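You operate a simulated robot arm through the tools that you are given. There is no shell and no other tool.

You are at the controls of a simulated robot arm. One attempt, no reset.

Task
Put things in order on the top of the window bench. At the end: the white brush stands where the red maroon felt block stood; the red maroon felt block from the top of the window bench stands on top of the brown wheel; the green felt block from the top of the window bench stands on top of the brown carton (marked "FEET"); the beige pad stands where the green felt block stood; whatever was shut is shut again. Leave all else as you found it, and nothing knocked over.
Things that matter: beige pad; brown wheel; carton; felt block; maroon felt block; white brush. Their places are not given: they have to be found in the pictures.

Only the result counts: the job must be done as asked and must still hold three seconds after the hand-in. Knocking over, shifting, dropping, spilling or breaking anything else fails it.

Robot
A 7-joint arm with a two-finger parallel gripper, fixed in place. Base frame: the origin is at the foot of the arm, x ahead of it, y to its left, z up; the work surface is at about z = 0. Readings come in mm, degrees, newtons and seconds.
With the tool pointing down near the work surface it reaches from about 240 to 620 mm from the base axis. Its first joint turns from -66.0 to 66.0 degrees. Payload 2.6 kg.
The TCP is the grasp point between the finger pads, 30 mm short of the fingertips. In the tool frame z runs along the fingers and y along their closing line. Largest opening 94 mm; finger width 28, thickness 10; the body of the gripper, 50 by 96 mm, starts 55 mm behind the TCP.
Orientation is that of the tool frame in the base frame, as [roll, pitch, yaw] about the fixed x, y, z axes, in that order (R = Rz(yaw) Ry(pitch) Rx(roll)). With the fingers straight down and closing along the base's y, the tool's x points along the base's -x, its y along +y and its z along -z.

Tools
- The arm moves only by the tool play_rows. Its argument "increments" is a list of rows, each an object of numbers (a shift or turn left out is 0, a gripper value left out holds the last): "dx", "dy", "dz": the shift along the base's x, y, z in mm; "wx", "wy", "wz": the turn, a rotation vector about the base's x, y, z in degrees; "fingers": the opening, from 0 (shut) to 1 (fully open). In form: [{"dx": .., "dy": .., "dz": .., "wx": .., "wy": .., "wz": .., "fingers": ..}, ...]. A call has 1 to 20 rows; each row shifts and turns the commanded pose from where the row before left it. Each row takes 0.2 s and may step no farther than 50 mm and 8.6 degrees from the row before; otherwise, or with a gripper value out of range, the whole call is refused. Where a pose cannot be reached the arm comes as near as it can. A force on the tool above 40 N (or 10 N above the force at the start of the call, whichever is more), or a blocked arm, ends the call early, and 0.2 s more pass. Each finger travels about 72 mm/s and halts on what it meets, pressing with about 30 N; the grip force reading is that of the motor and also rises with nothing between the fingers. The clock runs only during rows and for 0.2 s after the last one: add rows that do not move to give the fingers time. It gives the time, the measured TCP pose, the force on the tool (base axes), the opening and the grip force at its end, in the units of the frame above (readings bear some noise), with the torque about the TCP (base axes, N m) and any sound that the robot's microphone picked up.
- Cameras (640 x 400 px; columns grow to the right, rows downward): "scene" is fixed at [29.7, 426.5, 557.1]; the picture's right is [-0.82, -0.58, 0.00], its down [-0.36, 0.51, -0.78] and it looks along [0.45, -0.64, -0.63] (base axes); focal length 282 px, centre (320, 200). "wrist" rides on the gripper at [76, 14, -102] in the tool frame; the picture's right is [-0.18, 0.98, 0.00], its down [-0.75, -0.14, -0.64] and it looks along [-0.63, -0.12, 0.77] (tool axes); focal length 243 px, centre (320, 200).
- grab_frame(camera): a new picture of that camera. It takes no simulated time.
- point_at(camera, pixels): there is no depth. For up to 12 entries [column, row, z] of the newest picture of that camera ("zoom" is the newest enlarged one), the place [x, y] in the base frame at which the ray of that pixel passes the height z, good to about 2 mm. It takes no simulated time.
- enlarge(camera, box): a new picture of the part [left, top, right, bottom] of that camera's present view, enlarged. It takes no simulated time.
- finish_job(): hands the job in; it is judged then, once.

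Leave the gripper open and the arm clear of the work at the hand-in unless told otherwise.

The tools are called after ">>>" by a JSON object that holds its "fn" and its "kwargs". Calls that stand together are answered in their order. play_rows: Moves the arm, as the interface text tells. Its arguments: {"type":"object","properties":{"increments":{"type":"array","items":{"type":"object","properties":{"dx":{"type":"number"},"dy":{"type":"number"},"dz":{"type":"number"},"wx":{"type":"number"},"wy":{"type":"number"},"wz":{"type":"number"},"fingers":{"type":"number"}}}}},"required":["increments"]} The other tools are called the same way: grab_frame (camera) takes a picture; point_at (camera, pixels) gives the place at which the rays of pixels pass given heights; enlarge (camera, box) takes an enlarged picture of a part of a camera's view; finish_job () hands the job in.

At the start:

```text
t: 0.0
eef_pos: [367.2, 58.8, 339.6]
orientation: [-179.9, 0.0, -179.9]
contact_force: [0.5, 0.4, -0.1]
ft_torque: [-0.02, 0.01, 0.02]
gripper_width: 94.1
grasp_force: 0.2
```

scene: 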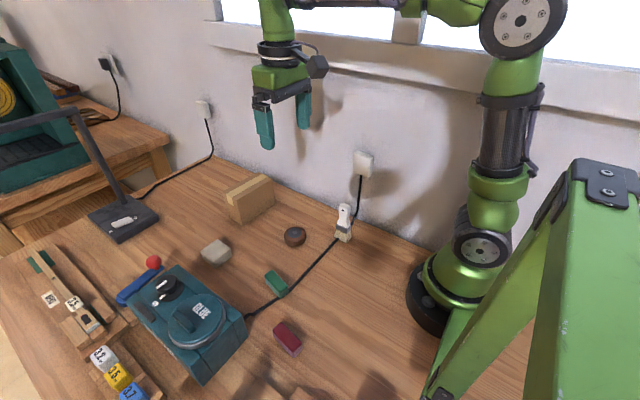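
wrist: 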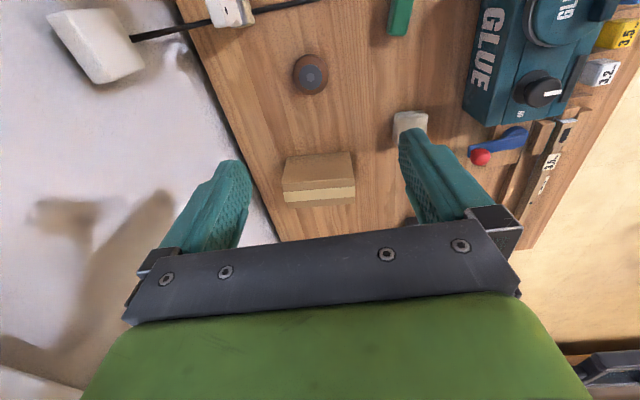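

I see a bench with a carton at about (250,198), a brown wheel (294,236), a beige pad (215,251), a green block (276,283), a maroon block (287,338) and a white brush (343,222) in the scene view. I'll enlarge parts of the picture for detail.

>>> {"fn": "enlarge", "kwargs": {"camera": "scene", "box": [180, 160, 380, 285]}}

>>> {"fn": "enlarge", "kwargs": {"camera": "scene", "box": [180, 260, 400, 400]}}

>>> {"fn": "enlarge", "kwargs": {"camera": "scene", "box": [0, 220, 220, 400]}}

>>> {"fn": "enlarge", "kwargs": {"camera": "wrist", "box": [200, 0, 480, 210]}}

```text
3.20 times, centred on (280, 222) of scene
```

zoom: 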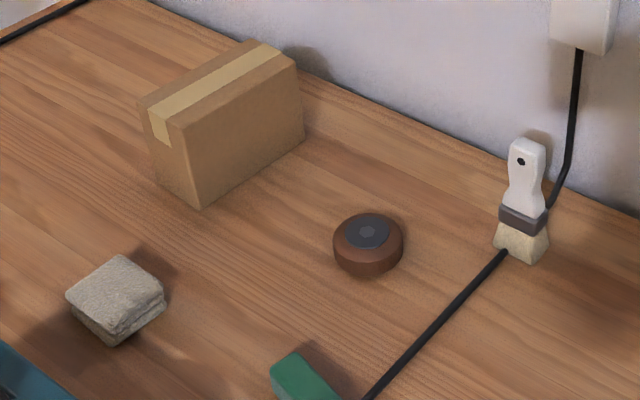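

```text
2.86 times, centred on (290, 330) of scene
```

zoom: 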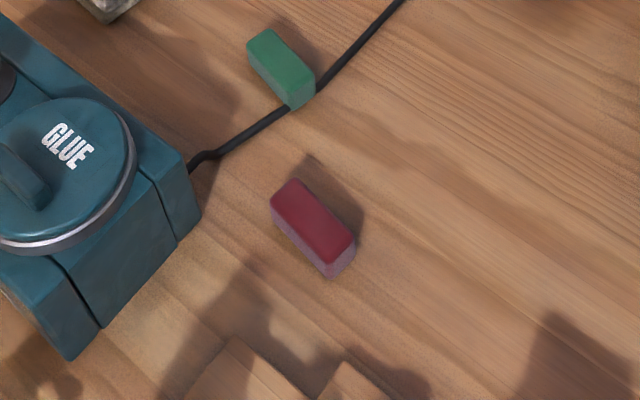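

```text
2.22 times, centred on (110, 310) of scene
```

zoom: 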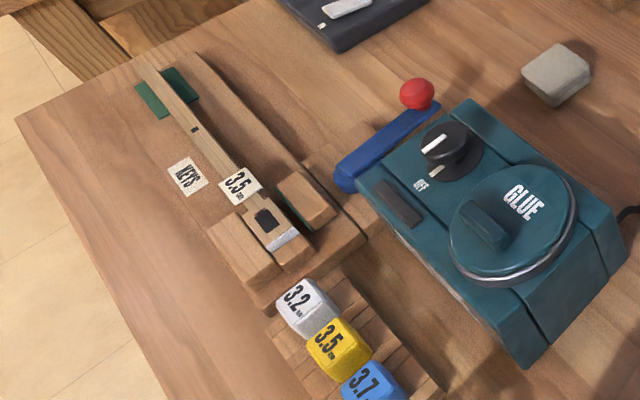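

```text
1.90 times, centred on (340, 105) of wrist
```

zoom: 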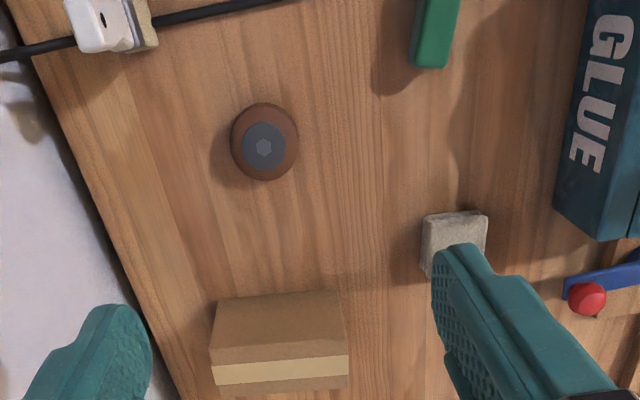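

I'll measure rough spots for each object from the scene frame.

>>> {"fn": "grab_frame", "kwargs": {"camera": "scene"}}

>>> {"fn": "point_at", "kwargs": {"camera": "scene", "pixels": [[343, 240, 0], [294, 242, 0], [294, 232, 20], [215, 262, 0], [276, 288, 0], [287, 345, 0], [243, 222, 0], [275, 205, 0], [265, 315, 0], [335, 241, 0], [250, 316, 0]]}}

```text
taken
```

scene: 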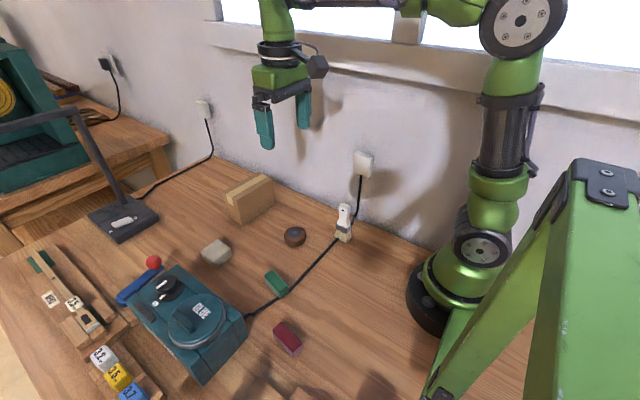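

```text
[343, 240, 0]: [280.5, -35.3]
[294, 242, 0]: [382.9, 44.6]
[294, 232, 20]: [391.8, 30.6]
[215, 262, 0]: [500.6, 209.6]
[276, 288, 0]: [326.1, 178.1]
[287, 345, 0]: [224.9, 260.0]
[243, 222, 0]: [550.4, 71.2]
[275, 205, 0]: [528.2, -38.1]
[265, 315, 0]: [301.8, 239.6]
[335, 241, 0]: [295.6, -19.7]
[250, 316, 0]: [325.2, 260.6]
```

Now I'll move the arm back so the wrist camera sees brush, wheel, blocks and the bench front from above.

>>> {"fn": "play_rows", "kwargs": {"increments": [{"dx": -30, "dy": 20, "fingers": 1}, {"dx": -30, "dy": 20}, {"dx": -20, "dy": 20}, {"dx": -7, "dy": 10}, {}]}}

>>> {"fn": "grab_frame", "kwargs": {"camera": "wrist"}}

>>> {"fn": "enlarge", "kwargs": {"camera": "wrist", "box": [130, 0, 370, 150]}}

>>> {"fn": "enlarge", "kwargs": {"camera": "wrist", "box": [330, 0, 570, 150]}}

```text
t: 1.2
eef_pos: [280.8, 129.3, 339.7]
orientation: [-179.9, 0.0, -179.9]
contact_force: [-0.9, 0.5, 0.2]
ft_torque: [-0.02, -0.02, 0.0]
gripper_width: 93.9
grasp_force: 0.1
```

```text
taken
```

wrist: 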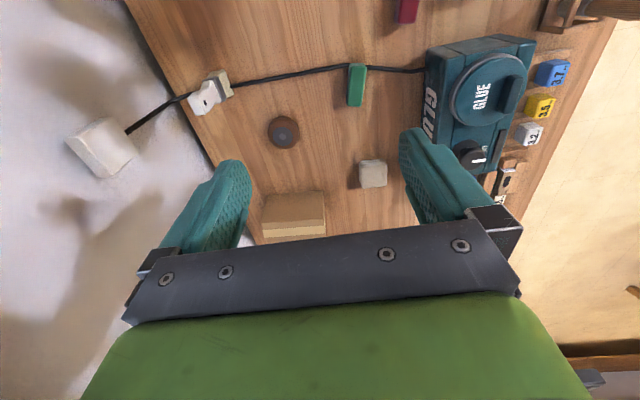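

```text
2.67 times, centred on (250, 75) of wrist
```

zoom: 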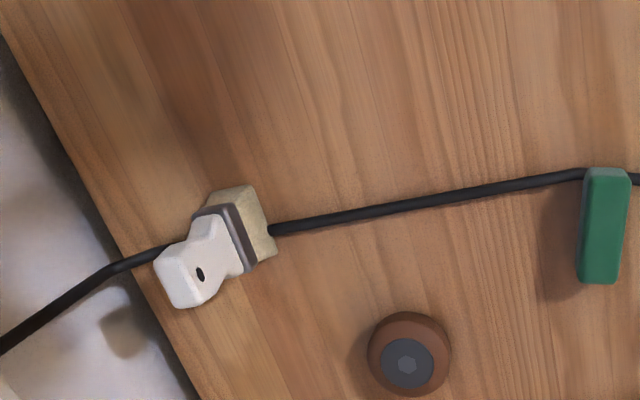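

```text
2.67 times, centred on (450, 75) of wrist
```

zoom: 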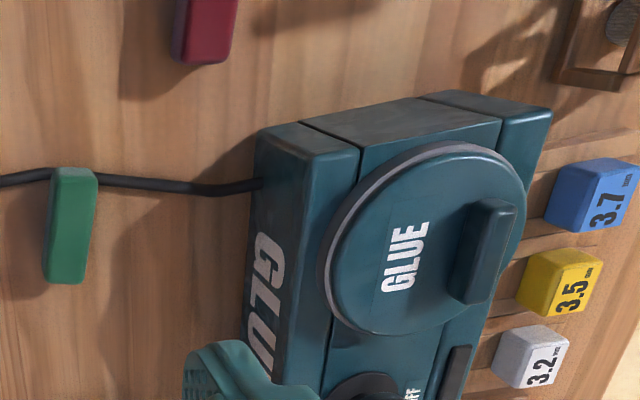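

Cord lies along the bench behind/under the brush and green block. Next I move toward the maroon block to see it and the bench's front.

>>> {"fn": "play_rows", "kwargs": {"increments": [{"dy": 40, "dx": -8}, {"dy": 40, "dx": -8}, {"dy": 20, "dx": -8, "dz": -30}, {"dz": -30}, {"dz": -20}, {}]}}

>>> {"fn": "grab_frame", "kwargs": {"camera": "wrist"}}

>>> {"fn": "enlarge", "kwargs": {"camera": "wrist", "box": [220, 0, 460, 150]}}

```text
t: 2.6
eef_pos: [255.8, 228.2, 258.7]
orientation: [179.9, 0.1, -179.9]
contact_force: [0.9, 0.0, -0.2]
ft_torque: [-0.01, -0.01, 0.02]
gripper_width: 94.2
grasp_force: 0.2
```

```text
taken
```

wrist: 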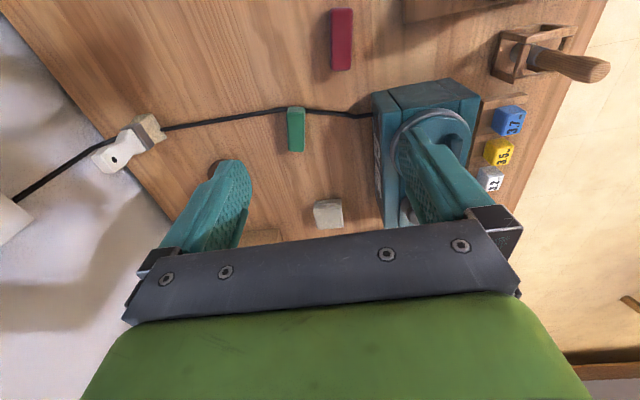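

```text
2.67 times, centred on (340, 75) of wrist
```

zoom: 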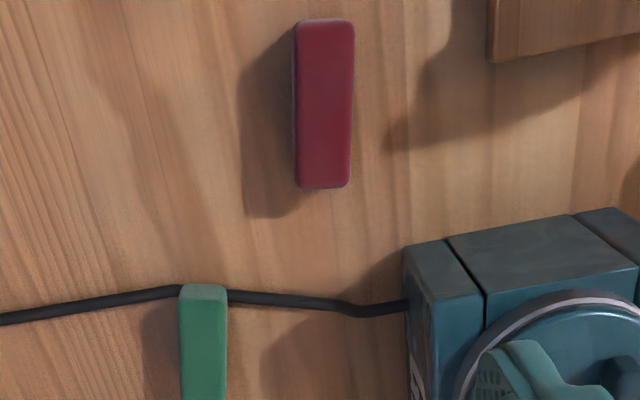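

Now I compare the maroon block's corners from both cameras at several heights to get size and height.

>>> {"fn": "point_at", "kwargs": {"camera": "zoom", "pixels": [[298, 22, 20], [354, 20, 20], [350, 187, 20], [297, 188, 20], [298, 22, 30], [354, 20, 30], [350, 187, 30], [297, 188, 30], [181, 284, 20], [226, 290, 20], [181, 284, 40], [226, 290, 40]]}}

>>> {"fn": "enlarge", "kwargs": {"camera": "scene", "box": [230, 255, 330, 365]}}

```text
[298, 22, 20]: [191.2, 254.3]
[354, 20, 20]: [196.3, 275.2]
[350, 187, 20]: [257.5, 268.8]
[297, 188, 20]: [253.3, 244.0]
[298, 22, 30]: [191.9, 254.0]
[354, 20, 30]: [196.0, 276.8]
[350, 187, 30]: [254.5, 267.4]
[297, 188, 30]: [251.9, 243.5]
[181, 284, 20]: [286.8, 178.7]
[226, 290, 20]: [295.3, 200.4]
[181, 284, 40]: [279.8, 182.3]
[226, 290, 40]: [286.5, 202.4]
```

```text
3.64 times, centred on (280, 310) of scene
```

zoom: 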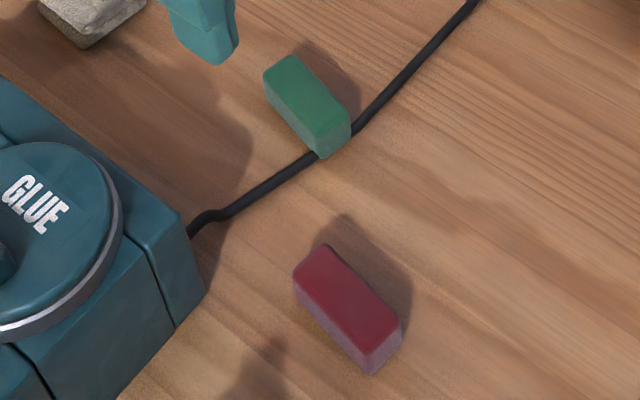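

>>> {"fn": "point_at", "kwargs": {"camera": "zoom", "pixels": [[297, 298, 0], [371, 374, 0], [402, 341, 0], [293, 277, 20], [366, 355, 20], [402, 322, 20], [328, 244, 20], [293, 277, 30], [366, 355, 30], [402, 322, 30], [328, 244, 30]]}}

>>> {"fn": "point_at", "kwargs": {"camera": "zoom", "pixels": [[268, 102, 0], [320, 158, 0], [352, 130, 0], [263, 76, 20], [316, 136, 20], [350, 112, 20], [292, 56, 20], [263, 76, 30], [316, 136, 30], [350, 112, 30], [292, 56, 30]]}}

```text
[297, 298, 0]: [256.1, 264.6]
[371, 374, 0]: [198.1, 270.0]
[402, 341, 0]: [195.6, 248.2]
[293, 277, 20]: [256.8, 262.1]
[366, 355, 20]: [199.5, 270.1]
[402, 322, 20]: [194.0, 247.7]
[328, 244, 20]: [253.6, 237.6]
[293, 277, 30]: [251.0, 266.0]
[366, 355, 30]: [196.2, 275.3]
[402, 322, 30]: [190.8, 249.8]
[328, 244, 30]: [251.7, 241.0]
```

```text
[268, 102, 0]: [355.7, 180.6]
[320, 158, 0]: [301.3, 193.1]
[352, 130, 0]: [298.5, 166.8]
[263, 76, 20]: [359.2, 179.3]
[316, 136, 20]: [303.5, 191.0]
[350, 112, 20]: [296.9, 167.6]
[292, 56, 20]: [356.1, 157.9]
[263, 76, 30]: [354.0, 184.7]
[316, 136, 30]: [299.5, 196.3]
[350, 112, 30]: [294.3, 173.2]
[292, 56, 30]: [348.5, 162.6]
```

Maroon block measures about 62×22 mm around (225,258), axis about −9°. Next I check the wall line, the carton and wheel from the scene view.

>>> {"fn": "enlarge", "kwargs": {"camera": "scene", "box": [190, 160, 390, 285]}}

>>> {"fn": "point_at", "kwargs": {"camera": "zoom", "pixels": [[600, 212, 0], [420, 135, 0], [170, 206, 0], [271, 138, 0], [106, 104, 60], [154, 126, 60], [265, 57, 60], [218, 40, 60], [106, 104, 70], [154, 126, 70], [265, 57, 70], [218, 40, 70]]}}

```text
3.20 times, centred on (290, 222) of scene
```

zoom: 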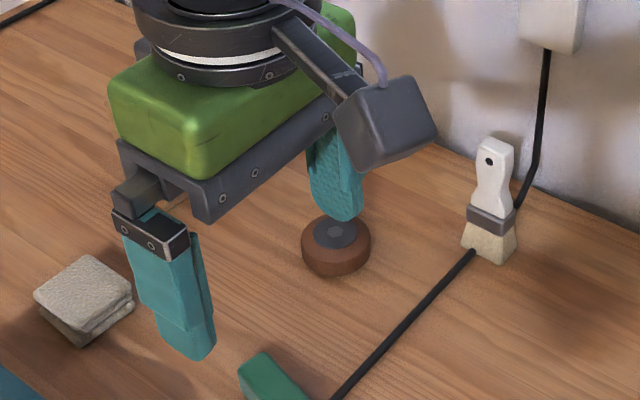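

```text
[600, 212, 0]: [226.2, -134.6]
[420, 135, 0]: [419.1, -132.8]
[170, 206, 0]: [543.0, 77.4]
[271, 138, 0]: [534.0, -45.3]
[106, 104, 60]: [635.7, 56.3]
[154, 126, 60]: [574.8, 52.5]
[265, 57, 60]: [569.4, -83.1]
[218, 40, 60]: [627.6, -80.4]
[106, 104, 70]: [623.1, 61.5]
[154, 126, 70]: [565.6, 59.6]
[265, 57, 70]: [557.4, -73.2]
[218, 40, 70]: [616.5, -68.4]
```

Carton is about 92 mm high, its front edge from (543,77) to (534,−45); wall at y≈−133. Now I move for a close look at the brush and wheel.

>>> {"fn": "play_rows", "kwargs": {"increments": [{"dx": 10, "dy": -45}, {"dx": 10, "dy": -45}, {"dx": 10, "dy": -45}, {"dx": 10, "dy": -45}, {"dx": 10, "dy": -40}, {"dz": -20}, {}]}}

>>> {"fn": "grab_frame", "kwargs": {"camera": "wrist"}}

>>> {"fn": "enlarge", "kwargs": {"camera": "wrist", "box": [200, 0, 440, 150]}}

>>> {"fn": "enlarge", "kwargs": {"camera": "scene", "box": [310, 190, 390, 255]}}

```text
t: 4.2
eef_pos: [306.4, 7.7, 239.3]
orientation: [180.0, 0.0, -179.9]
contact_force: [-0.1, 0.3, -0.3]
ft_torque: [-0.02, -0.03, -0.02]
gripper_width: 93.8
grasp_force: 0.1
```

```text
taken
```

wrist: 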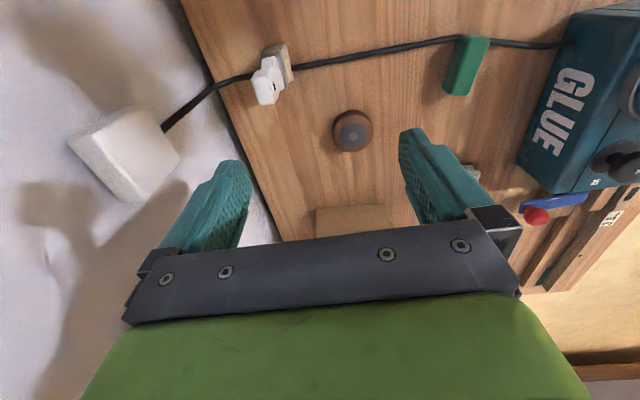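

```text
2.67 times, centred on (320, 75) of wrist
```

zoom: 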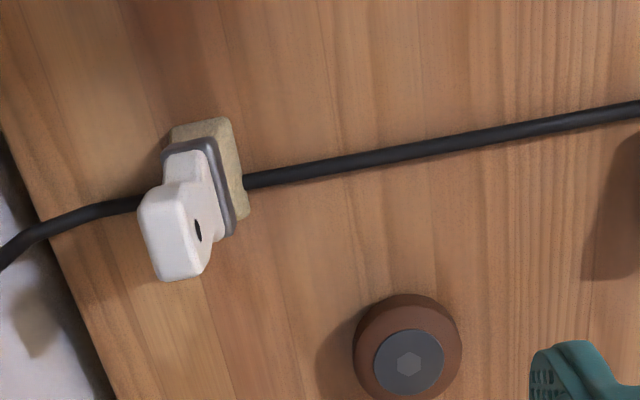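

```text
6.15 times, centred on (350, 222) of scene
```

zoom: 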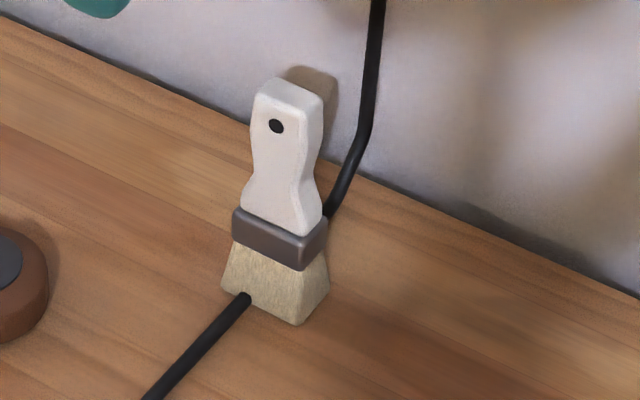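

The cord runs straight through the brush base visually. The brush's broad side faces +y. I measure its base corners and top heights.

>>> {"fn": "point_at", "kwargs": {"camera": "zoom", "pixels": [[221, 288, 0], [297, 326, 0], [330, 292, 0], [254, 97, 80], [308, 108, 80], [323, 92, 80], [273, 77, 80], [254, 97, 100], [308, 108, 100], [323, 92, 100], [273, 77, 100]]}}

>>> {"fn": "enlarge", "kwargs": {"camera": "wrist", "box": [240, 30, 320, 110]}}

```text
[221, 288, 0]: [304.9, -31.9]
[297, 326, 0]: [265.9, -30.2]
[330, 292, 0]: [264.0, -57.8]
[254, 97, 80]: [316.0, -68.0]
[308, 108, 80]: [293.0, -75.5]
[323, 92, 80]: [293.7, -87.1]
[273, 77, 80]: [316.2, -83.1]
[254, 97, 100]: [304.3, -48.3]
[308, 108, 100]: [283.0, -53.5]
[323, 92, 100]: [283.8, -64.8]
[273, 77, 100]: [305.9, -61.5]
```

```text
5.00 times, centred on (280, 70) of wrist
```

zoom: 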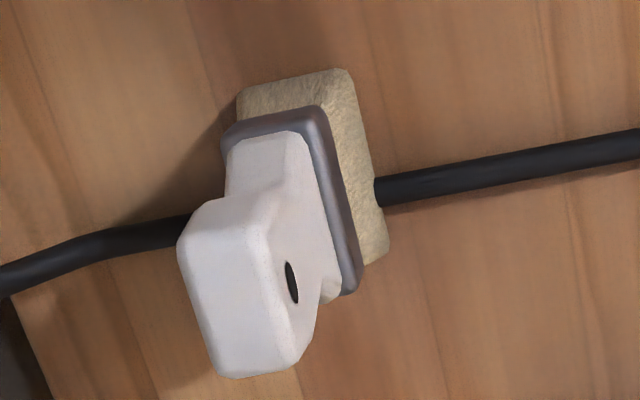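

>>> {"fn": "point_at", "kwargs": {"camera": "zoom", "pixels": [[238, 92, 0], [352, 70, 0], [388, 255, 0], [178, 235, 112], [262, 228, 112], [220, 376, 112], [295, 368, 112], [290, 283, 100]]}}

>>> {"fn": "enlarge", "kwargs": {"camera": "wrist", "box": [310, 90, 400, 240]}}

```text
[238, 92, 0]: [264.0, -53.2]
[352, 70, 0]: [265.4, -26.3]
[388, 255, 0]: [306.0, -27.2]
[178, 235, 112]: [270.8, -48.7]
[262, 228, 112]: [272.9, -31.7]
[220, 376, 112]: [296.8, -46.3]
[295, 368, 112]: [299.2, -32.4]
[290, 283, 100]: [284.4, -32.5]
```

```text
2.67 times, centred on (355, 165) of wrist
```

zoom: 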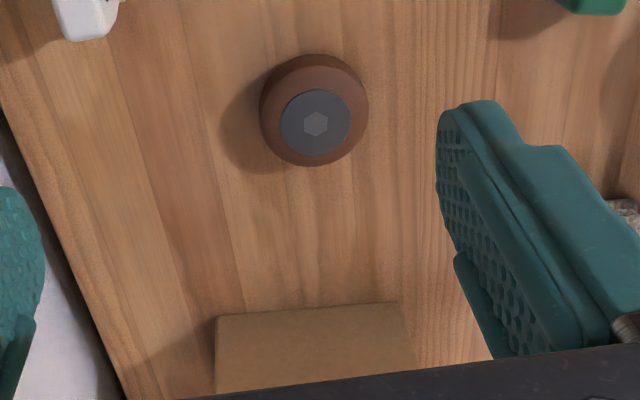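

Brush center ≈ (285,−41), height ≈112, yaw near 0. Now the wheel and carton points.

>>> {"fn": "point_at", "kwargs": {"camera": "zoom", "pixels": [[316, 124, 20], [316, 124, 30], [260, 110, 10], [369, 105, 10], [314, 54, 0], [316, 166, 20], [316, 166, 30], [216, 318, 92], [402, 302, 92], [281, 124, 25], [351, 122, 25]]}}

>>> {"fn": "enlarge", "kwargs": {"camera": "scene", "box": [260, 210, 330, 260]}}

```text
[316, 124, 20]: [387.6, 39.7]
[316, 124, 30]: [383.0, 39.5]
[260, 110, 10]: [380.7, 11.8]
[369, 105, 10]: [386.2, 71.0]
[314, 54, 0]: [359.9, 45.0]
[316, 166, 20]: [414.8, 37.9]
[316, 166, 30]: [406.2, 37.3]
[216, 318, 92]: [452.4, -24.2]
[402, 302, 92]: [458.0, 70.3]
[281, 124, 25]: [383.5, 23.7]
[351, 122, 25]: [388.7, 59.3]
```

```text
8.00 times, centred on (295, 235) of scene
```

zoom: 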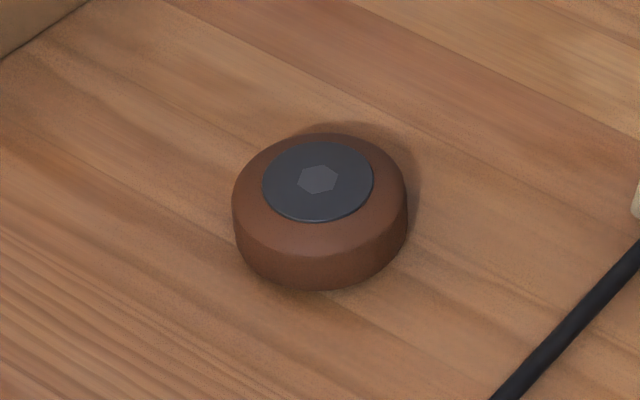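

>>> {"fn": "point_at", "kwargs": {"camera": "zoom", "pixels": [[318, 180, 20], [318, 180, 25], [318, 180, 30], [235, 240, 0], [405, 240, 0], [320, 291, 0], [262, 181, 25], [373, 181, 25], [318, 141, 25], [318, 222, 25]]}}

```text
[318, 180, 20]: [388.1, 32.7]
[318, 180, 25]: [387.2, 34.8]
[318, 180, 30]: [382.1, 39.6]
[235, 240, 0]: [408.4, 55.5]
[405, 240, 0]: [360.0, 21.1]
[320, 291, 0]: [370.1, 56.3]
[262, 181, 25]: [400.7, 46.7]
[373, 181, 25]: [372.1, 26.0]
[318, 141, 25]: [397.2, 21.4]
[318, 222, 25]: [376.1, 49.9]
```

Wheel center ≈ (383,39.5), top ≈ 29 mm. Now I go to hover over the maroon block, turned −8.5°, with a half-open gripper.

>>> {"fn": "play_rows", "kwargs": {"increments": [{"dx": -10, "dy": 40, "fingers": 0.6}, {"dx": -15, "dy": 45}, {"dx": -15, "dy": 45}, {"dx": -15, "dy": 45}, {"dx": -15, "dy": 40}, {"dx": -12, "dy": 35, "wz": -4}, {"dz": -40, "wz": -4.5}, {"dz": -40}, {"dz": -30}, {}]}}

>>> {"fn": "grab_frame", "kwargs": {"camera": "wrist"}}

>>> {"fn": "grab_frame", "kwargs": {"camera": "scene"}}

```text
t: 6.4
eef_pos: [226.3, 258.0, 129.0]
orientation: [-179.9, 0.0, 171.5]
contact_force: [-0.4, 0.1, 0.2]
ft_torque: [0.04, 0.03, -0.02]
gripper_width: 56.3
grasp_force: 0.0
```

```text
taken
```

wrist: 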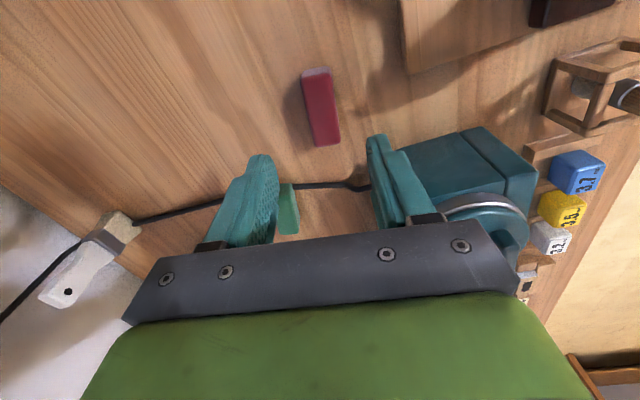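

```text
taken
```

scene: 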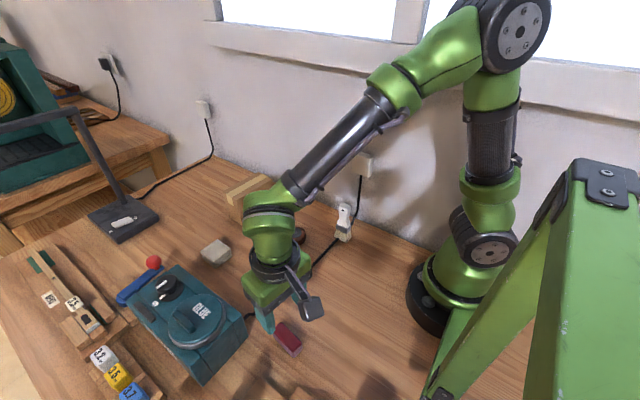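

>>> {"fn": "enlarge", "kwargs": {"camera": "wrist", "box": [270, 50, 370, 160]}}

```text
3.64 times, centred on (320, 105) of wrist
```

zoom: 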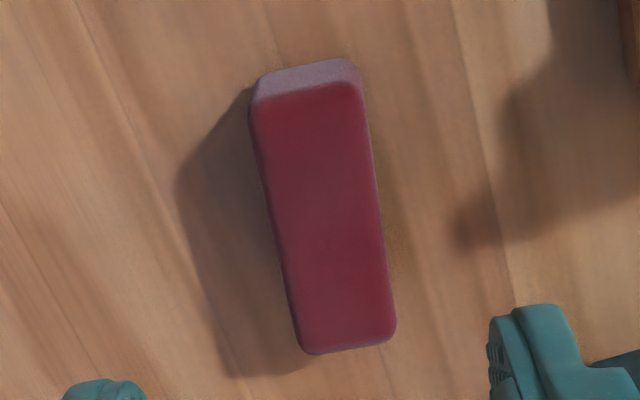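

>>> {"fn": "point_at", "kwargs": {"camera": "zoom", "pixels": [[258, 76, 0], [352, 58, 0], [250, 104, 22], [363, 88, 22], [302, 353, 22], [396, 338, 22], [250, 104, 27], [363, 88, 27], [302, 353, 27], [396, 338, 27]]}}

```text
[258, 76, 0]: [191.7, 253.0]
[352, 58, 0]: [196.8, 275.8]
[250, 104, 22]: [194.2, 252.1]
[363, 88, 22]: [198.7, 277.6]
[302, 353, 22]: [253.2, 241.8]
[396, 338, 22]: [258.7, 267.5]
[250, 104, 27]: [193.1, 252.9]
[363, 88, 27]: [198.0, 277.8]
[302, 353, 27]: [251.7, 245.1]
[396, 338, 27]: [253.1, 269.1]
```

Maroon center ≈ (225,259.5), height ≈25. I lower around it to TCP z≈36 and close.

>>> {"fn": "play_rows", "kwargs": {"increments": [{"dx": -1, "dy": 1.5, "dz": -30}, {"dz": -30}, {"dz": -20}, {"dz": -13}, {}]}}

>>> {"fn": "grab_frame", "kwargs": {"camera": "wrist"}}

```text
t: 7.6
eef_pos: [225.2, 260.3, 36.8]
orientation: [180.0, 0.0, 171.6]
contact_force: [0.0, -0.9, 0.1]
ft_torque: [-0.01, -0.02, 0.03]
gripper_width: 56.2
grasp_force: 0.0
```

```text
taken
```

wrist: 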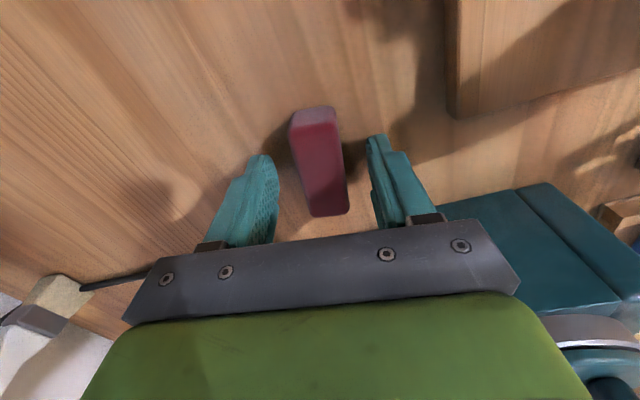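

The block sits between the fingers. Closing.

>>> {"fn": "play_rows", "kwargs": {"increments": [{"fingers": 0}, {}, {}, {}]}}

>>> {"fn": "grab_frame", "kwargs": {"camera": "wrist"}}

```text
t: 8.6
eef_pos: [224.5, 259.3, 36.3]
orientation: [-180.0, 0.1, 171.5]
contact_force: [-0.5, 0.2, -0.3]
ft_torque: [0.03, -0.01, -0.01]
gripper_width: 24.4
grasp_force: 30.2
```

```text
taken
```

wrist: 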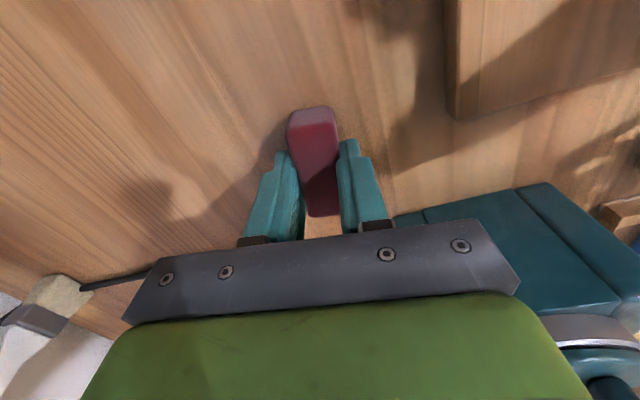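

Gripped at 24.4 mm. Lift and carry to hover above the wheel.

>>> {"fn": "play_rows", "kwargs": {"increments": [{"dz": 20}, {"dz": 40}, {"dz": 40}, {"dx": 26.5, "dy": -36.7}, {"dx": 26.5, "dy": -36.7}, {"dx": 26.5, "dy": -36.7}, {"dx": 26.5, "dy": -36.7}, {"dx": 26.5, "dy": -36.7}, {"dx": 26.0, "dy": -36.7}, {}, {}]}}

>>> {"fn": "grab_frame", "kwargs": {"camera": "wrist"}}

>>> {"fn": "grab_frame", "kwargs": {"camera": "scene"}}

```text
t: 11.0
eef_pos: [382.8, 41.1, 138.5]
orientation: [-180.0, 0.0, 171.5]
contact_force: [-0.1, 0.1, -0.4]
ft_torque: [0.02, -0.03, 0.0]
gripper_width: 24.6
grasp_force: 30.1
```

```text
taken
```

wrist: 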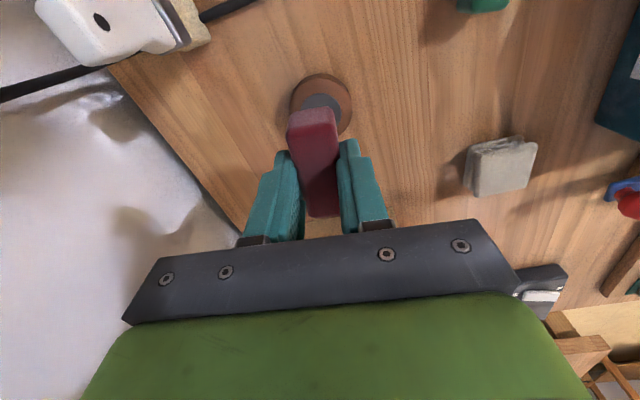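

```text
taken
```

scene: 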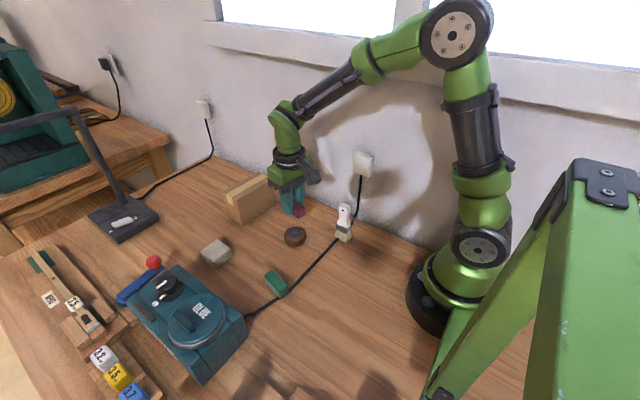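

>>> {"fn": "enlarge", "kwargs": {"camera": "wrist", "box": [270, 60, 370, 150]}}

>>> {"fn": "point_at", "kwargs": {"camera": "wrist", "pixels": [[289, 105, 20], [352, 103, 20], [321, 73, 0], [303, 108, 29], [341, 106, 29], [321, 94, 29], [303, 108, 24], [341, 106, 24], [321, 94, 24]]}}

```text
4.44 times, centred on (320, 105) of wrist
```

zoom: 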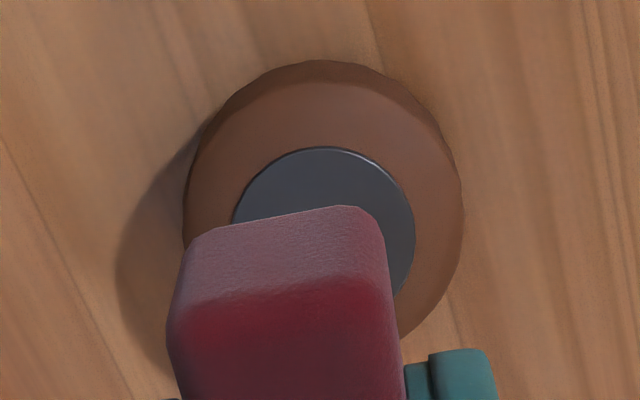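

```text
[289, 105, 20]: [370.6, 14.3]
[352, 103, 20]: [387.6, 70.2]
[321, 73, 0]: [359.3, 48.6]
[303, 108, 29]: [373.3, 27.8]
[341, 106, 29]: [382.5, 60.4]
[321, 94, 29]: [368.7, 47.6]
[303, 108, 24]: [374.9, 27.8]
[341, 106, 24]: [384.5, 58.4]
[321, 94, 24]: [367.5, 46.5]
```

>>> {"fn": "point_at", "kwargs": {"camera": "zoom", "pixels": [[324, 232, 29], [324, 232, 25], [232, 222, 29], [414, 232, 29], [325, 147, 29], [186, 220, 18], [463, 200, 18], [318, 60, 0], [324, 232, 29]]}}

```text
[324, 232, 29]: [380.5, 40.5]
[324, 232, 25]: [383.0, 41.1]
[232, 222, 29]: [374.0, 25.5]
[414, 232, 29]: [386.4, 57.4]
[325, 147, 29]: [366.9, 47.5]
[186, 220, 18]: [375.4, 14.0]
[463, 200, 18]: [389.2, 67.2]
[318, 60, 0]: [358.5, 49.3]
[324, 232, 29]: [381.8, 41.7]
```

Aligned over the wheel (center ≈ (383,41)). Lower to just above its top.

>>> {"fn": "play_rows", "kwargs": {"increments": [{"dz": -30}, {"dz": -20}, {"dz": -15}, {"dz": -3}, {}]}}

>>> {"fn": "enlarge", "kwargs": {"camera": "scene", "box": [260, 190, 340, 260]}}

```text
t: 12.2
eef_pos: [383.8, 40.7, 69.0]
orientation: [180.0, 0.0, 171.6]
contact_force: [0.0, 1.0, 0.0]
ft_torque: [0.0, 0.03, 0.0]
gripper_width: 24.5
grasp_force: 30.1
```

```text
5.71 times, centred on (300, 225) of scene
```

zoom: 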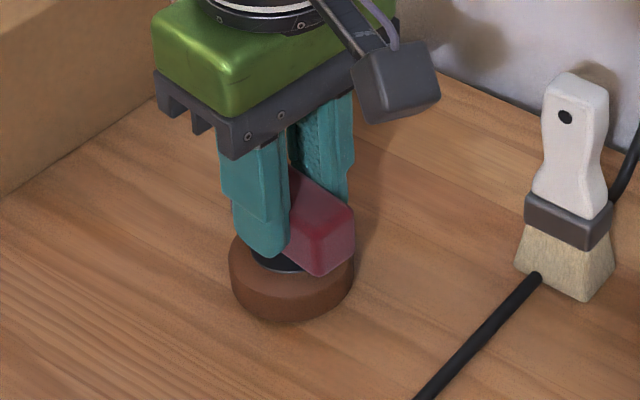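

>>> {"fn": "play_rows", "kwargs": {"increments": [{"dz": -1}, {"dz": -1}, {"dz": -1}, {}]}}

```text
t: 13.2
eef_pos: [383.5, 38.8, 66.2]
orientation: [-180.0, 0.0, 171.7]
contact_force: [-0.3, -0.5, -0.8]
ft_torque: [0.0, -0.03, -0.01]
gripper_width: 24.4
grasp_force: 30.0
```

>>> {"fn": "play_rows", "kwargs": {"increments": [{"dz": -1}, {"dz": -0.5}, {}]}}

```text
t: 14.0
eef_pos: [383.3, 39.4, 64.5]
orientation: [180.0, 0.1, 171.6]
contact_force: [0.9, -0.9, 0.0]
ft_torque: [0.03, -0.01, 0.01]
gripper_width: 24.5
grasp_force: 30.0
```

No contact yet at 64.5; continue in small steps.

>>> {"fn": "play_rows", "kwargs": {"increments": [{"dz": -0.7}, {"dz": -0.7}, {}]}}

>>> {"fn": "enlarge", "kwargs": {"camera": "scene", "box": [270, 205, 320, 250]}}

```text
t: 14.8
eef_pos: [384.5, 38.5, 62.9]
orientation: [180.0, 0.2, 171.5]
contact_force: [-4.3, -2.0, 16.3]
ft_torque: [-0.1, 0.14, -0.03]
gripper_width: 24.3
grasp_force: 29.9
```

```text
8.89 times, centred on (295, 228) of scene
```

zoom: 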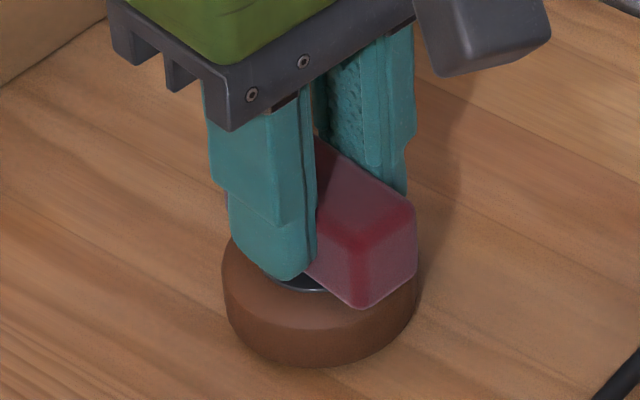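

Contact (16 N). I ease up 0.6 mm and open to release.

>>> {"fn": "play_rows", "kwargs": {"increments": [{"dz": 0.6}, {}, {"fingers": 0.45}, {}, {}]}}

>>> {"fn": "enlarge", "kwargs": {"camera": "scene", "box": [270, 205, 320, 250]}}

>>> {"fn": "grab_frame", "kwargs": {"camera": "wrist"}}

```text
t: 16.0
eef_pos: [383.0, 38.2, 63.0]
orientation: [-180.0, 0.1, 171.6]
contact_force: [-0.5, -0.1, -0.6]
ft_torque: [-0.04, 0.0, 0.01]
gripper_width: 42.2
grasp_force: 0.0
```

```text
8.89 times, centred on (295, 228) of scene
```

zoom: 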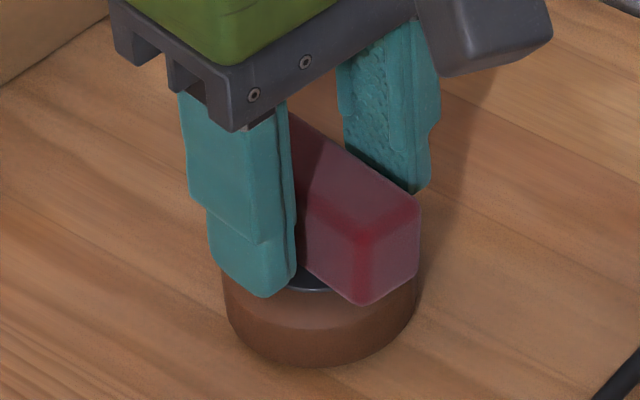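

```text
taken
```

wrist: 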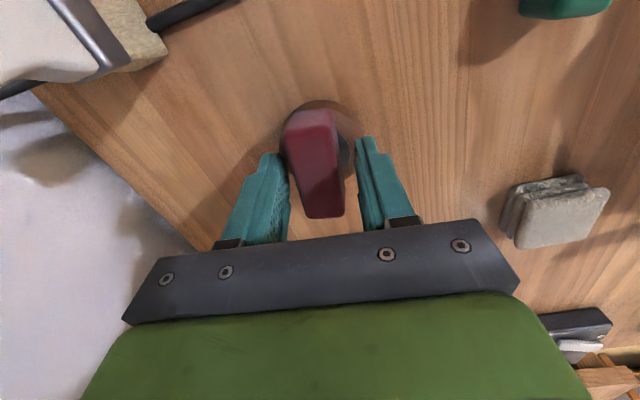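

Released, block rests on the wheel. Lift straight up, then go hover over the brush at (285,−41).

>>> {"fn": "play_rows", "kwargs": {"increments": [{"dz": 20}, {"dz": 40}, {"dz": 40}, {"dz": 30, "fingers": 0.6}, {"dx": -33, "dy": -27, "wz": 2}, {"dx": -33, "dy": -27, "wz": 2}, {"dx": -32, "dy": -26, "wz": 2}, {}, {}]}}

>>> {"fn": "grab_frame", "kwargs": {"camera": "wrist"}}

>>> {"fn": "enlarge", "kwargs": {"camera": "scene", "box": [250, 180, 370, 270]}}

```text
t: 18.0
eef_pos: [283.7, -40.3, 192.8]
orientation: [-180.0, 0.0, 177.7]
contact_force: [1.2, -0.3, -1.2]
ft_torque: [0.05, 0.01, 0.0]
gripper_width: 56.2
grasp_force: 0.0
```

```text
taken
```

wrist: 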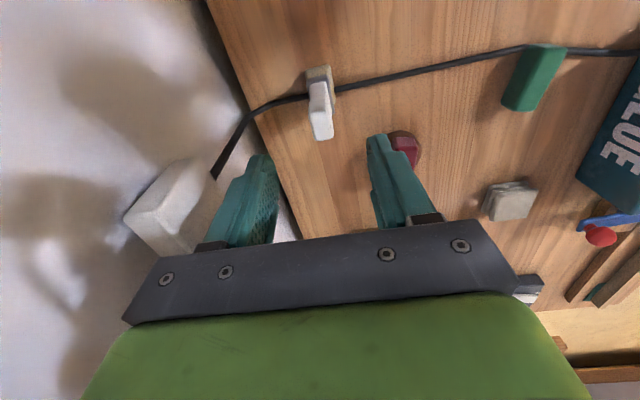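

```text
4.44 times, centred on (310, 225) of scene
```

zoom: 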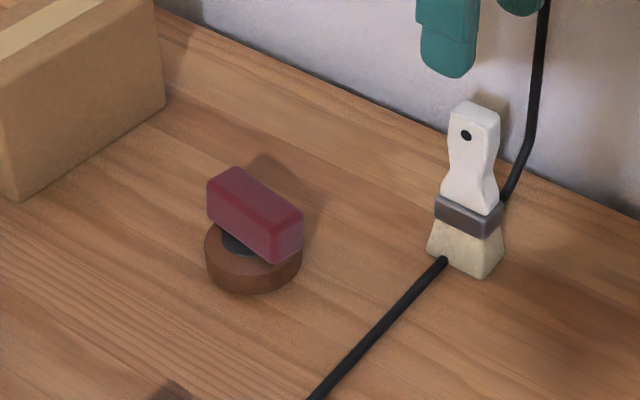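

Maroon sits well on the wheel. There's a wall outlet near the brush; I check its protrusion and the brush's alignment.

>>> {"fn": "enlarge", "kwargs": {"camera": "wrist", "box": [110, 50, 350, 270]}}

>>> {"fn": "enlarge", "kwargs": {"camera": "scene", "box": [330, 130, 400, 190]}}

```text
1.82 times, centred on (230, 160) of wrist
```

zoom: 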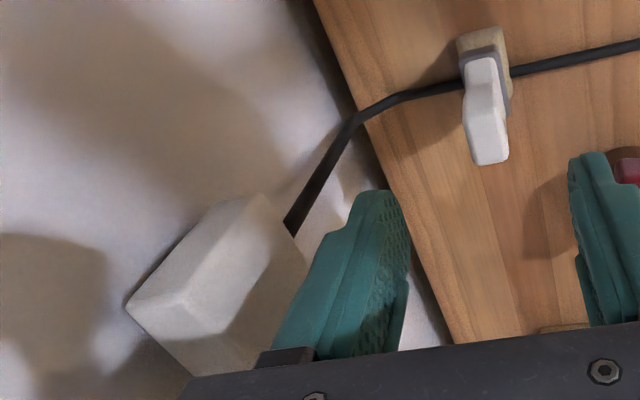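

```text
6.67 times, centred on (365, 160) of scene
```

zoom: 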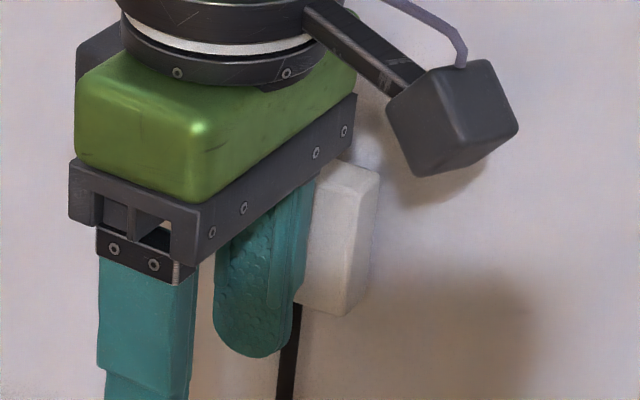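

Outlet's front is at about y=−110, giving ~20 mm clearance from the gripper body. I check brush alignment more finely.

>>> {"fn": "enlarge", "kwargs": {"camera": "wrist", "box": [290, 55, 350, 150]}}

```text
4.21 times, centred on (320, 102) of wrist
```

zoom: 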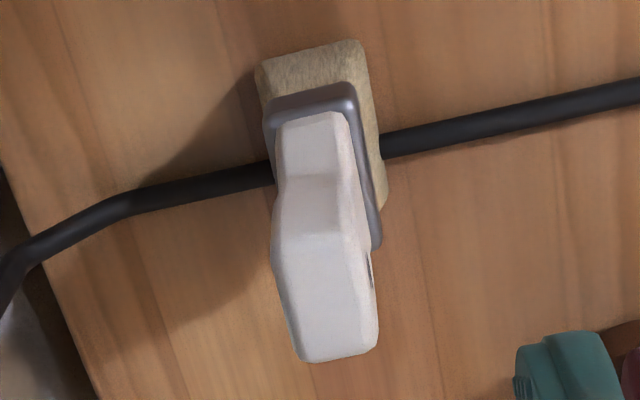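

>>> {"fn": "point_at", "kwargs": {"camera": "zoom", "pixels": [[256, 70, 0], [357, 42, 0], [385, 205, 0], [272, 245, 112], [357, 250, 112], [300, 360, 112], [376, 350, 112], [272, 245, 105], [357, 250, 105], [300, 360, 105], [376, 350, 105]]}}

```text
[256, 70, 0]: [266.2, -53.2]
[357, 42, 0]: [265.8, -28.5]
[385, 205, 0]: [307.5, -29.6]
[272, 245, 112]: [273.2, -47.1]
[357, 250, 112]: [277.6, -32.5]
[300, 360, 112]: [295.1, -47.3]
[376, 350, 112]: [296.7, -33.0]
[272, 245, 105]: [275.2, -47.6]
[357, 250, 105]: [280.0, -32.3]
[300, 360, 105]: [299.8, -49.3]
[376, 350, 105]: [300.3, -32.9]
```

Brush center ≈ (286,−41). Lower to TCP z≈78 around the handle.

>>> {"fn": "play_rows", "kwargs": {"increments": [{"dx": 2, "dy": -0.7, "wz": 1, "dz": -30}, {"dz": -30}, {"dz": -30}, {"dz": -24}, {}]}}

>>> {"fn": "grab_frame", "kwargs": {"camera": "wrist"}}

>>> {"fn": "enlarge", "kwargs": {"camera": "scene", "box": [290, 150, 400, 260]}}

```text
t: 19.2
eef_pos: [286.6, -40.9, 77.7]
orientation: [-179.9, -0.1, 178.5]
contact_force: [-0.2, 0.1, 0.6]
ft_torque: [0.0, 0.0, 0.0]
gripper_width: 56.5
grasp_force: 0.2
```

```text
taken
```

wrist: 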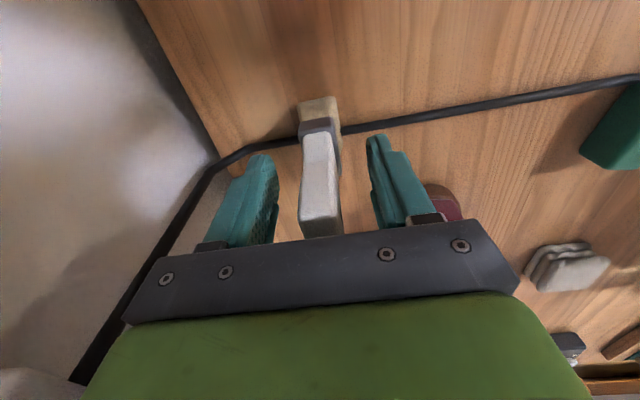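

```text
3.64 times, centred on (345, 205) of scene
```

zoom: 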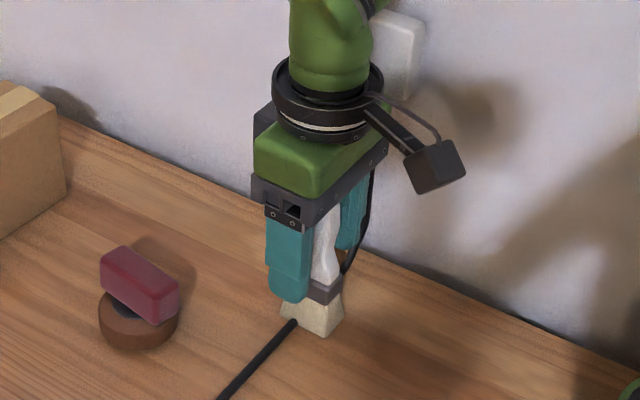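

Handle is between the fingers. Close.

>>> {"fn": "play_rows", "kwargs": {"increments": [{"fingers": 0}, {}, {}, {}, {}]}}

>>> {"fn": "grab_frame", "kwargs": {"camera": "wrist"}}

```text
t: 20.4
eef_pos: [286.2, -40.2, 78.3]
orientation: [-180.0, -0.1, 178.6]
contact_force: [0.2, -1.6, -0.2]
ft_torque: [0.0, -0.01, 0.0]
gripper_width: 20.8
grasp_force: 30.6
```

```text
taken
```

wrist: 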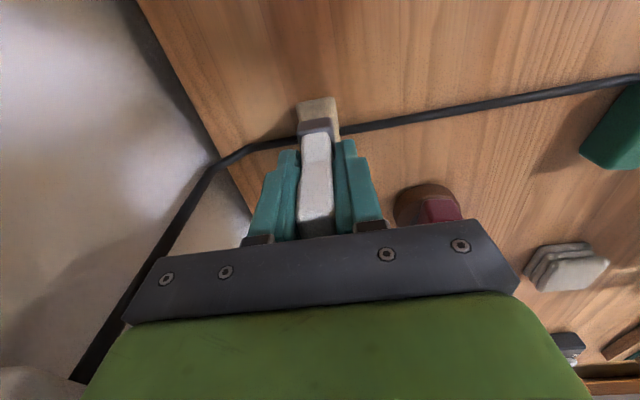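

Gripped (20.8 mm). Lift 80 mm and carry to the maroon block's old place (225,260).

>>> {"fn": "play_rows", "kwargs": {"increments": [{"dz": 10}, {"dz": 35}, {"dz": 35}, {"dx": -4.5, "dy": 30}, {"dx": -7.6, "dy": 37.5}, {"dx": -7.6, "dy": 37.5}, {"dx": -7.6, "dy": 37.5}, {"dx": -7.6, "dy": 37.5}, {"dx": -7.6, "dy": 37.5}, {"dx": -7.6, "dy": 37.5}, {"dx": -7.6, "dy": 30}, {"dx": -3.5, "dy": 15}, {}, {}]}}

>>> {"fn": "grab_frame", "kwargs": {"camera": "wrist"}}

>>> {"fn": "grab_frame", "kwargs": {"camera": "scene"}}

```text
t: 23.4
eef_pos: [226.2, 258.4, 159.9]
orientation: [180.0, 0.1, 178.6]
contact_force: [0.2, 0.5, -0.7]
ft_torque: [-0.01, -0.01, 0.01]
gripper_width: 20.9
grasp_force: 29.9
```

```text
taken
```

wrist: 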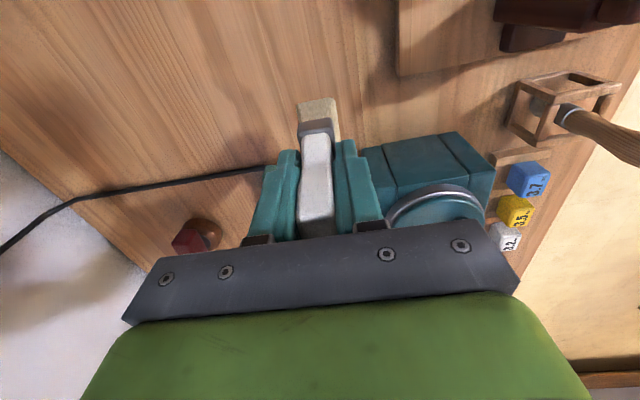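

```text
taken
```

scene: 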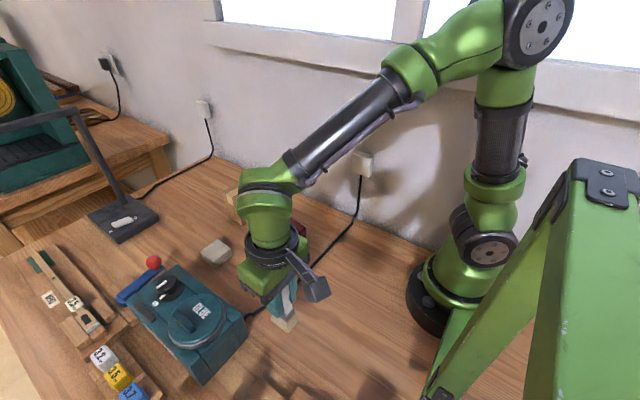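

Lower the brush there, slowly at the end.

>>> {"fn": "play_rows", "kwargs": {"increments": [{"dx": -1, "dy": 1.2, "dz": -30}, {"dz": -30}, {"dz": -15}, {"dz": -3}, {}]}}

>>> {"fn": "play_rows", "kwargs": {"increments": [{"dz": -1}, {"dz": -1}, {"dz": -0.7}, {}]}}

```text
t: 24.6
eef_pos: [224.7, 259.5, 81.1]
orientation: [179.9, 0.0, 178.5]
contact_force: [0.3, 0.5, -0.7]
ft_torque: [-0.03, 0.0, 0.01]
gripper_width: 20.8
grasp_force: 29.8
```

```text
t: 25.6
eef_pos: [224.6, 260.2, 79.0]
orientation: [-180.0, 0.0, 178.6]
contact_force: [-0.6, -0.7, -1.1]
ft_torque: [0.01, 0.01, -0.04]
gripper_width: 20.7
grasp_force: 30.2
```

>>> {"fn": "play_rows", "kwargs": {"increments": [{"dz": -0.6}, {"dz": -0.5}, {}]}}

>>> {"fn": "enlarge", "kwargs": {"camera": "scene", "box": [240, 270, 340, 360]}}

```text
t: 26.4
eef_pos: [225.0, 260.4, 77.9]
orientation: [179.8, 0.1, 178.5]
contact_force: [-4.7, -4.9, 22.1]
ft_torque: [-0.31, 0.29, 0.0]
gripper_width: 21.0
grasp_force: 29.3
```

```text
4.44 times, centred on (290, 315) of scene
```

zoom: 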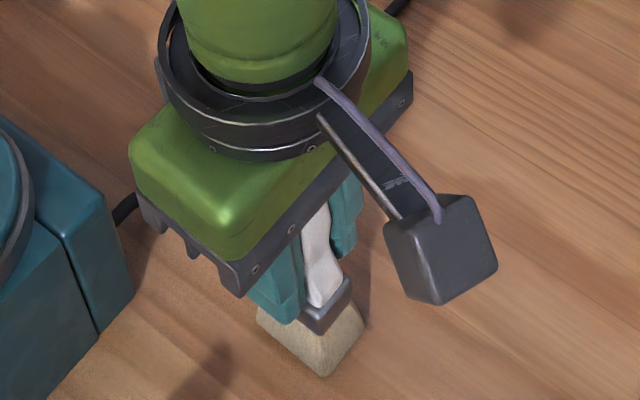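

Contact with the bench (22 N). Ease 0.7 mm and open.

>>> {"fn": "play_rows", "kwargs": {"increments": [{"dz": 0.7}, {}, {"fingers": 0.5}, {}, {}, {}]}}

>>> {"fn": "grab_frame", "kwargs": {"camera": "wrist"}}

```text
t: 27.8
eef_pos: [225.9, 260.5, 79.1]
orientation: [-179.9, 0.0, 178.6]
contact_force: [1.2, -0.3, 0.2]
ft_torque: [-0.01, 0.02, 0.01]
gripper_width: 46.8
grasp_force: 0.0
```

```text
taken
```

wrist: 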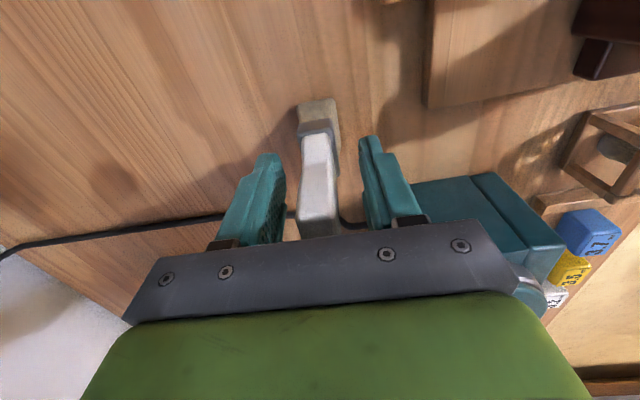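

Brush stands. Lift clear and go to hover over the green block (≈(326,176)), turning −10°.

>>> {"fn": "play_rows", "kwargs": {"increments": [{"dz": 20}, {"dz": 40}, {"dz": 45}, {"dx": 33, "dy": -28, "wz": -3, "fingers": 0.6}, {"dx": 34, "dy": -28, "wz": -3}, {"dx": 33, "dy": -28, "wz": -4}, {"dz": -30}, {"dz": -30}, {}]}}

>>> {"fn": "grab_frame", "kwargs": {"camera": "wrist"}}

>>> {"fn": "enlarge", "kwargs": {"camera": "wrist", "box": [270, 50, 370, 160]}}

>>> {"fn": "enlarge", "kwargs": {"camera": "scene", "box": [230, 240, 330, 360]}}

```text
t: 29.8
eef_pos: [325.4, 175.2, 123.2]
orientation: [-179.9, -0.1, 168.5]
contact_force: [-0.4, 0.1, 0.2]
ft_torque: [0.01, -0.01, -0.01]
gripper_width: 56.6
grasp_force: 0.0
```

```text
taken
```

wrist: 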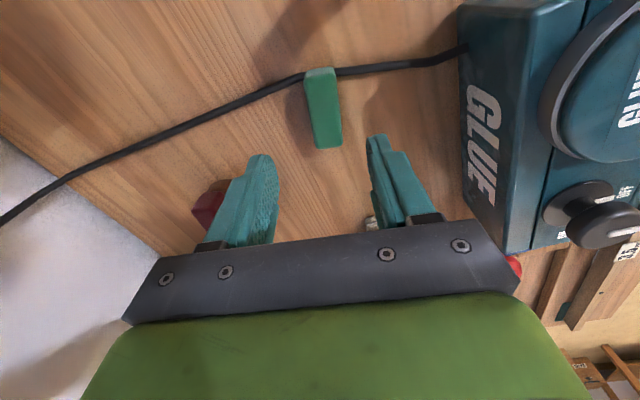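

```text
3.64 times, centred on (320, 105) of wrist
```

zoom: 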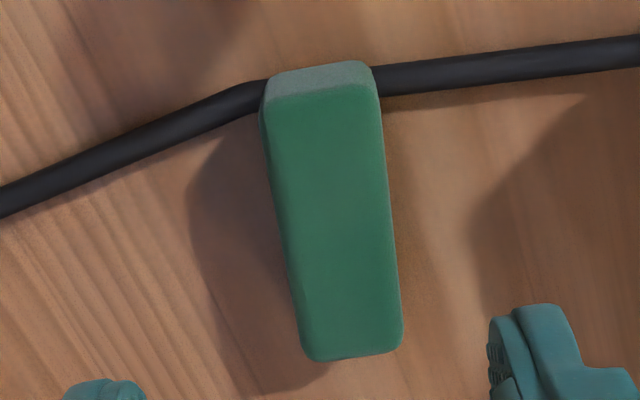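

```text
3.33 times, centred on (280, 300) of scene
```

zoom: 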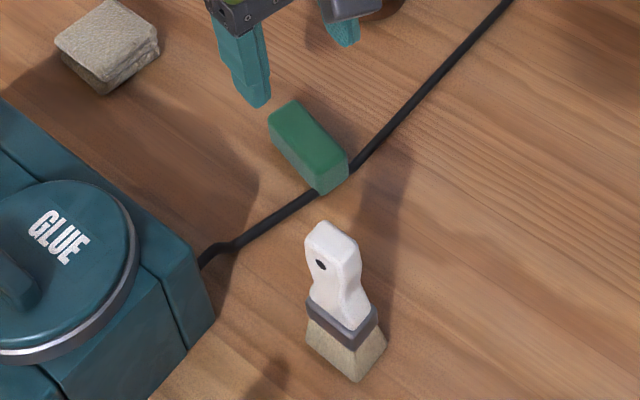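

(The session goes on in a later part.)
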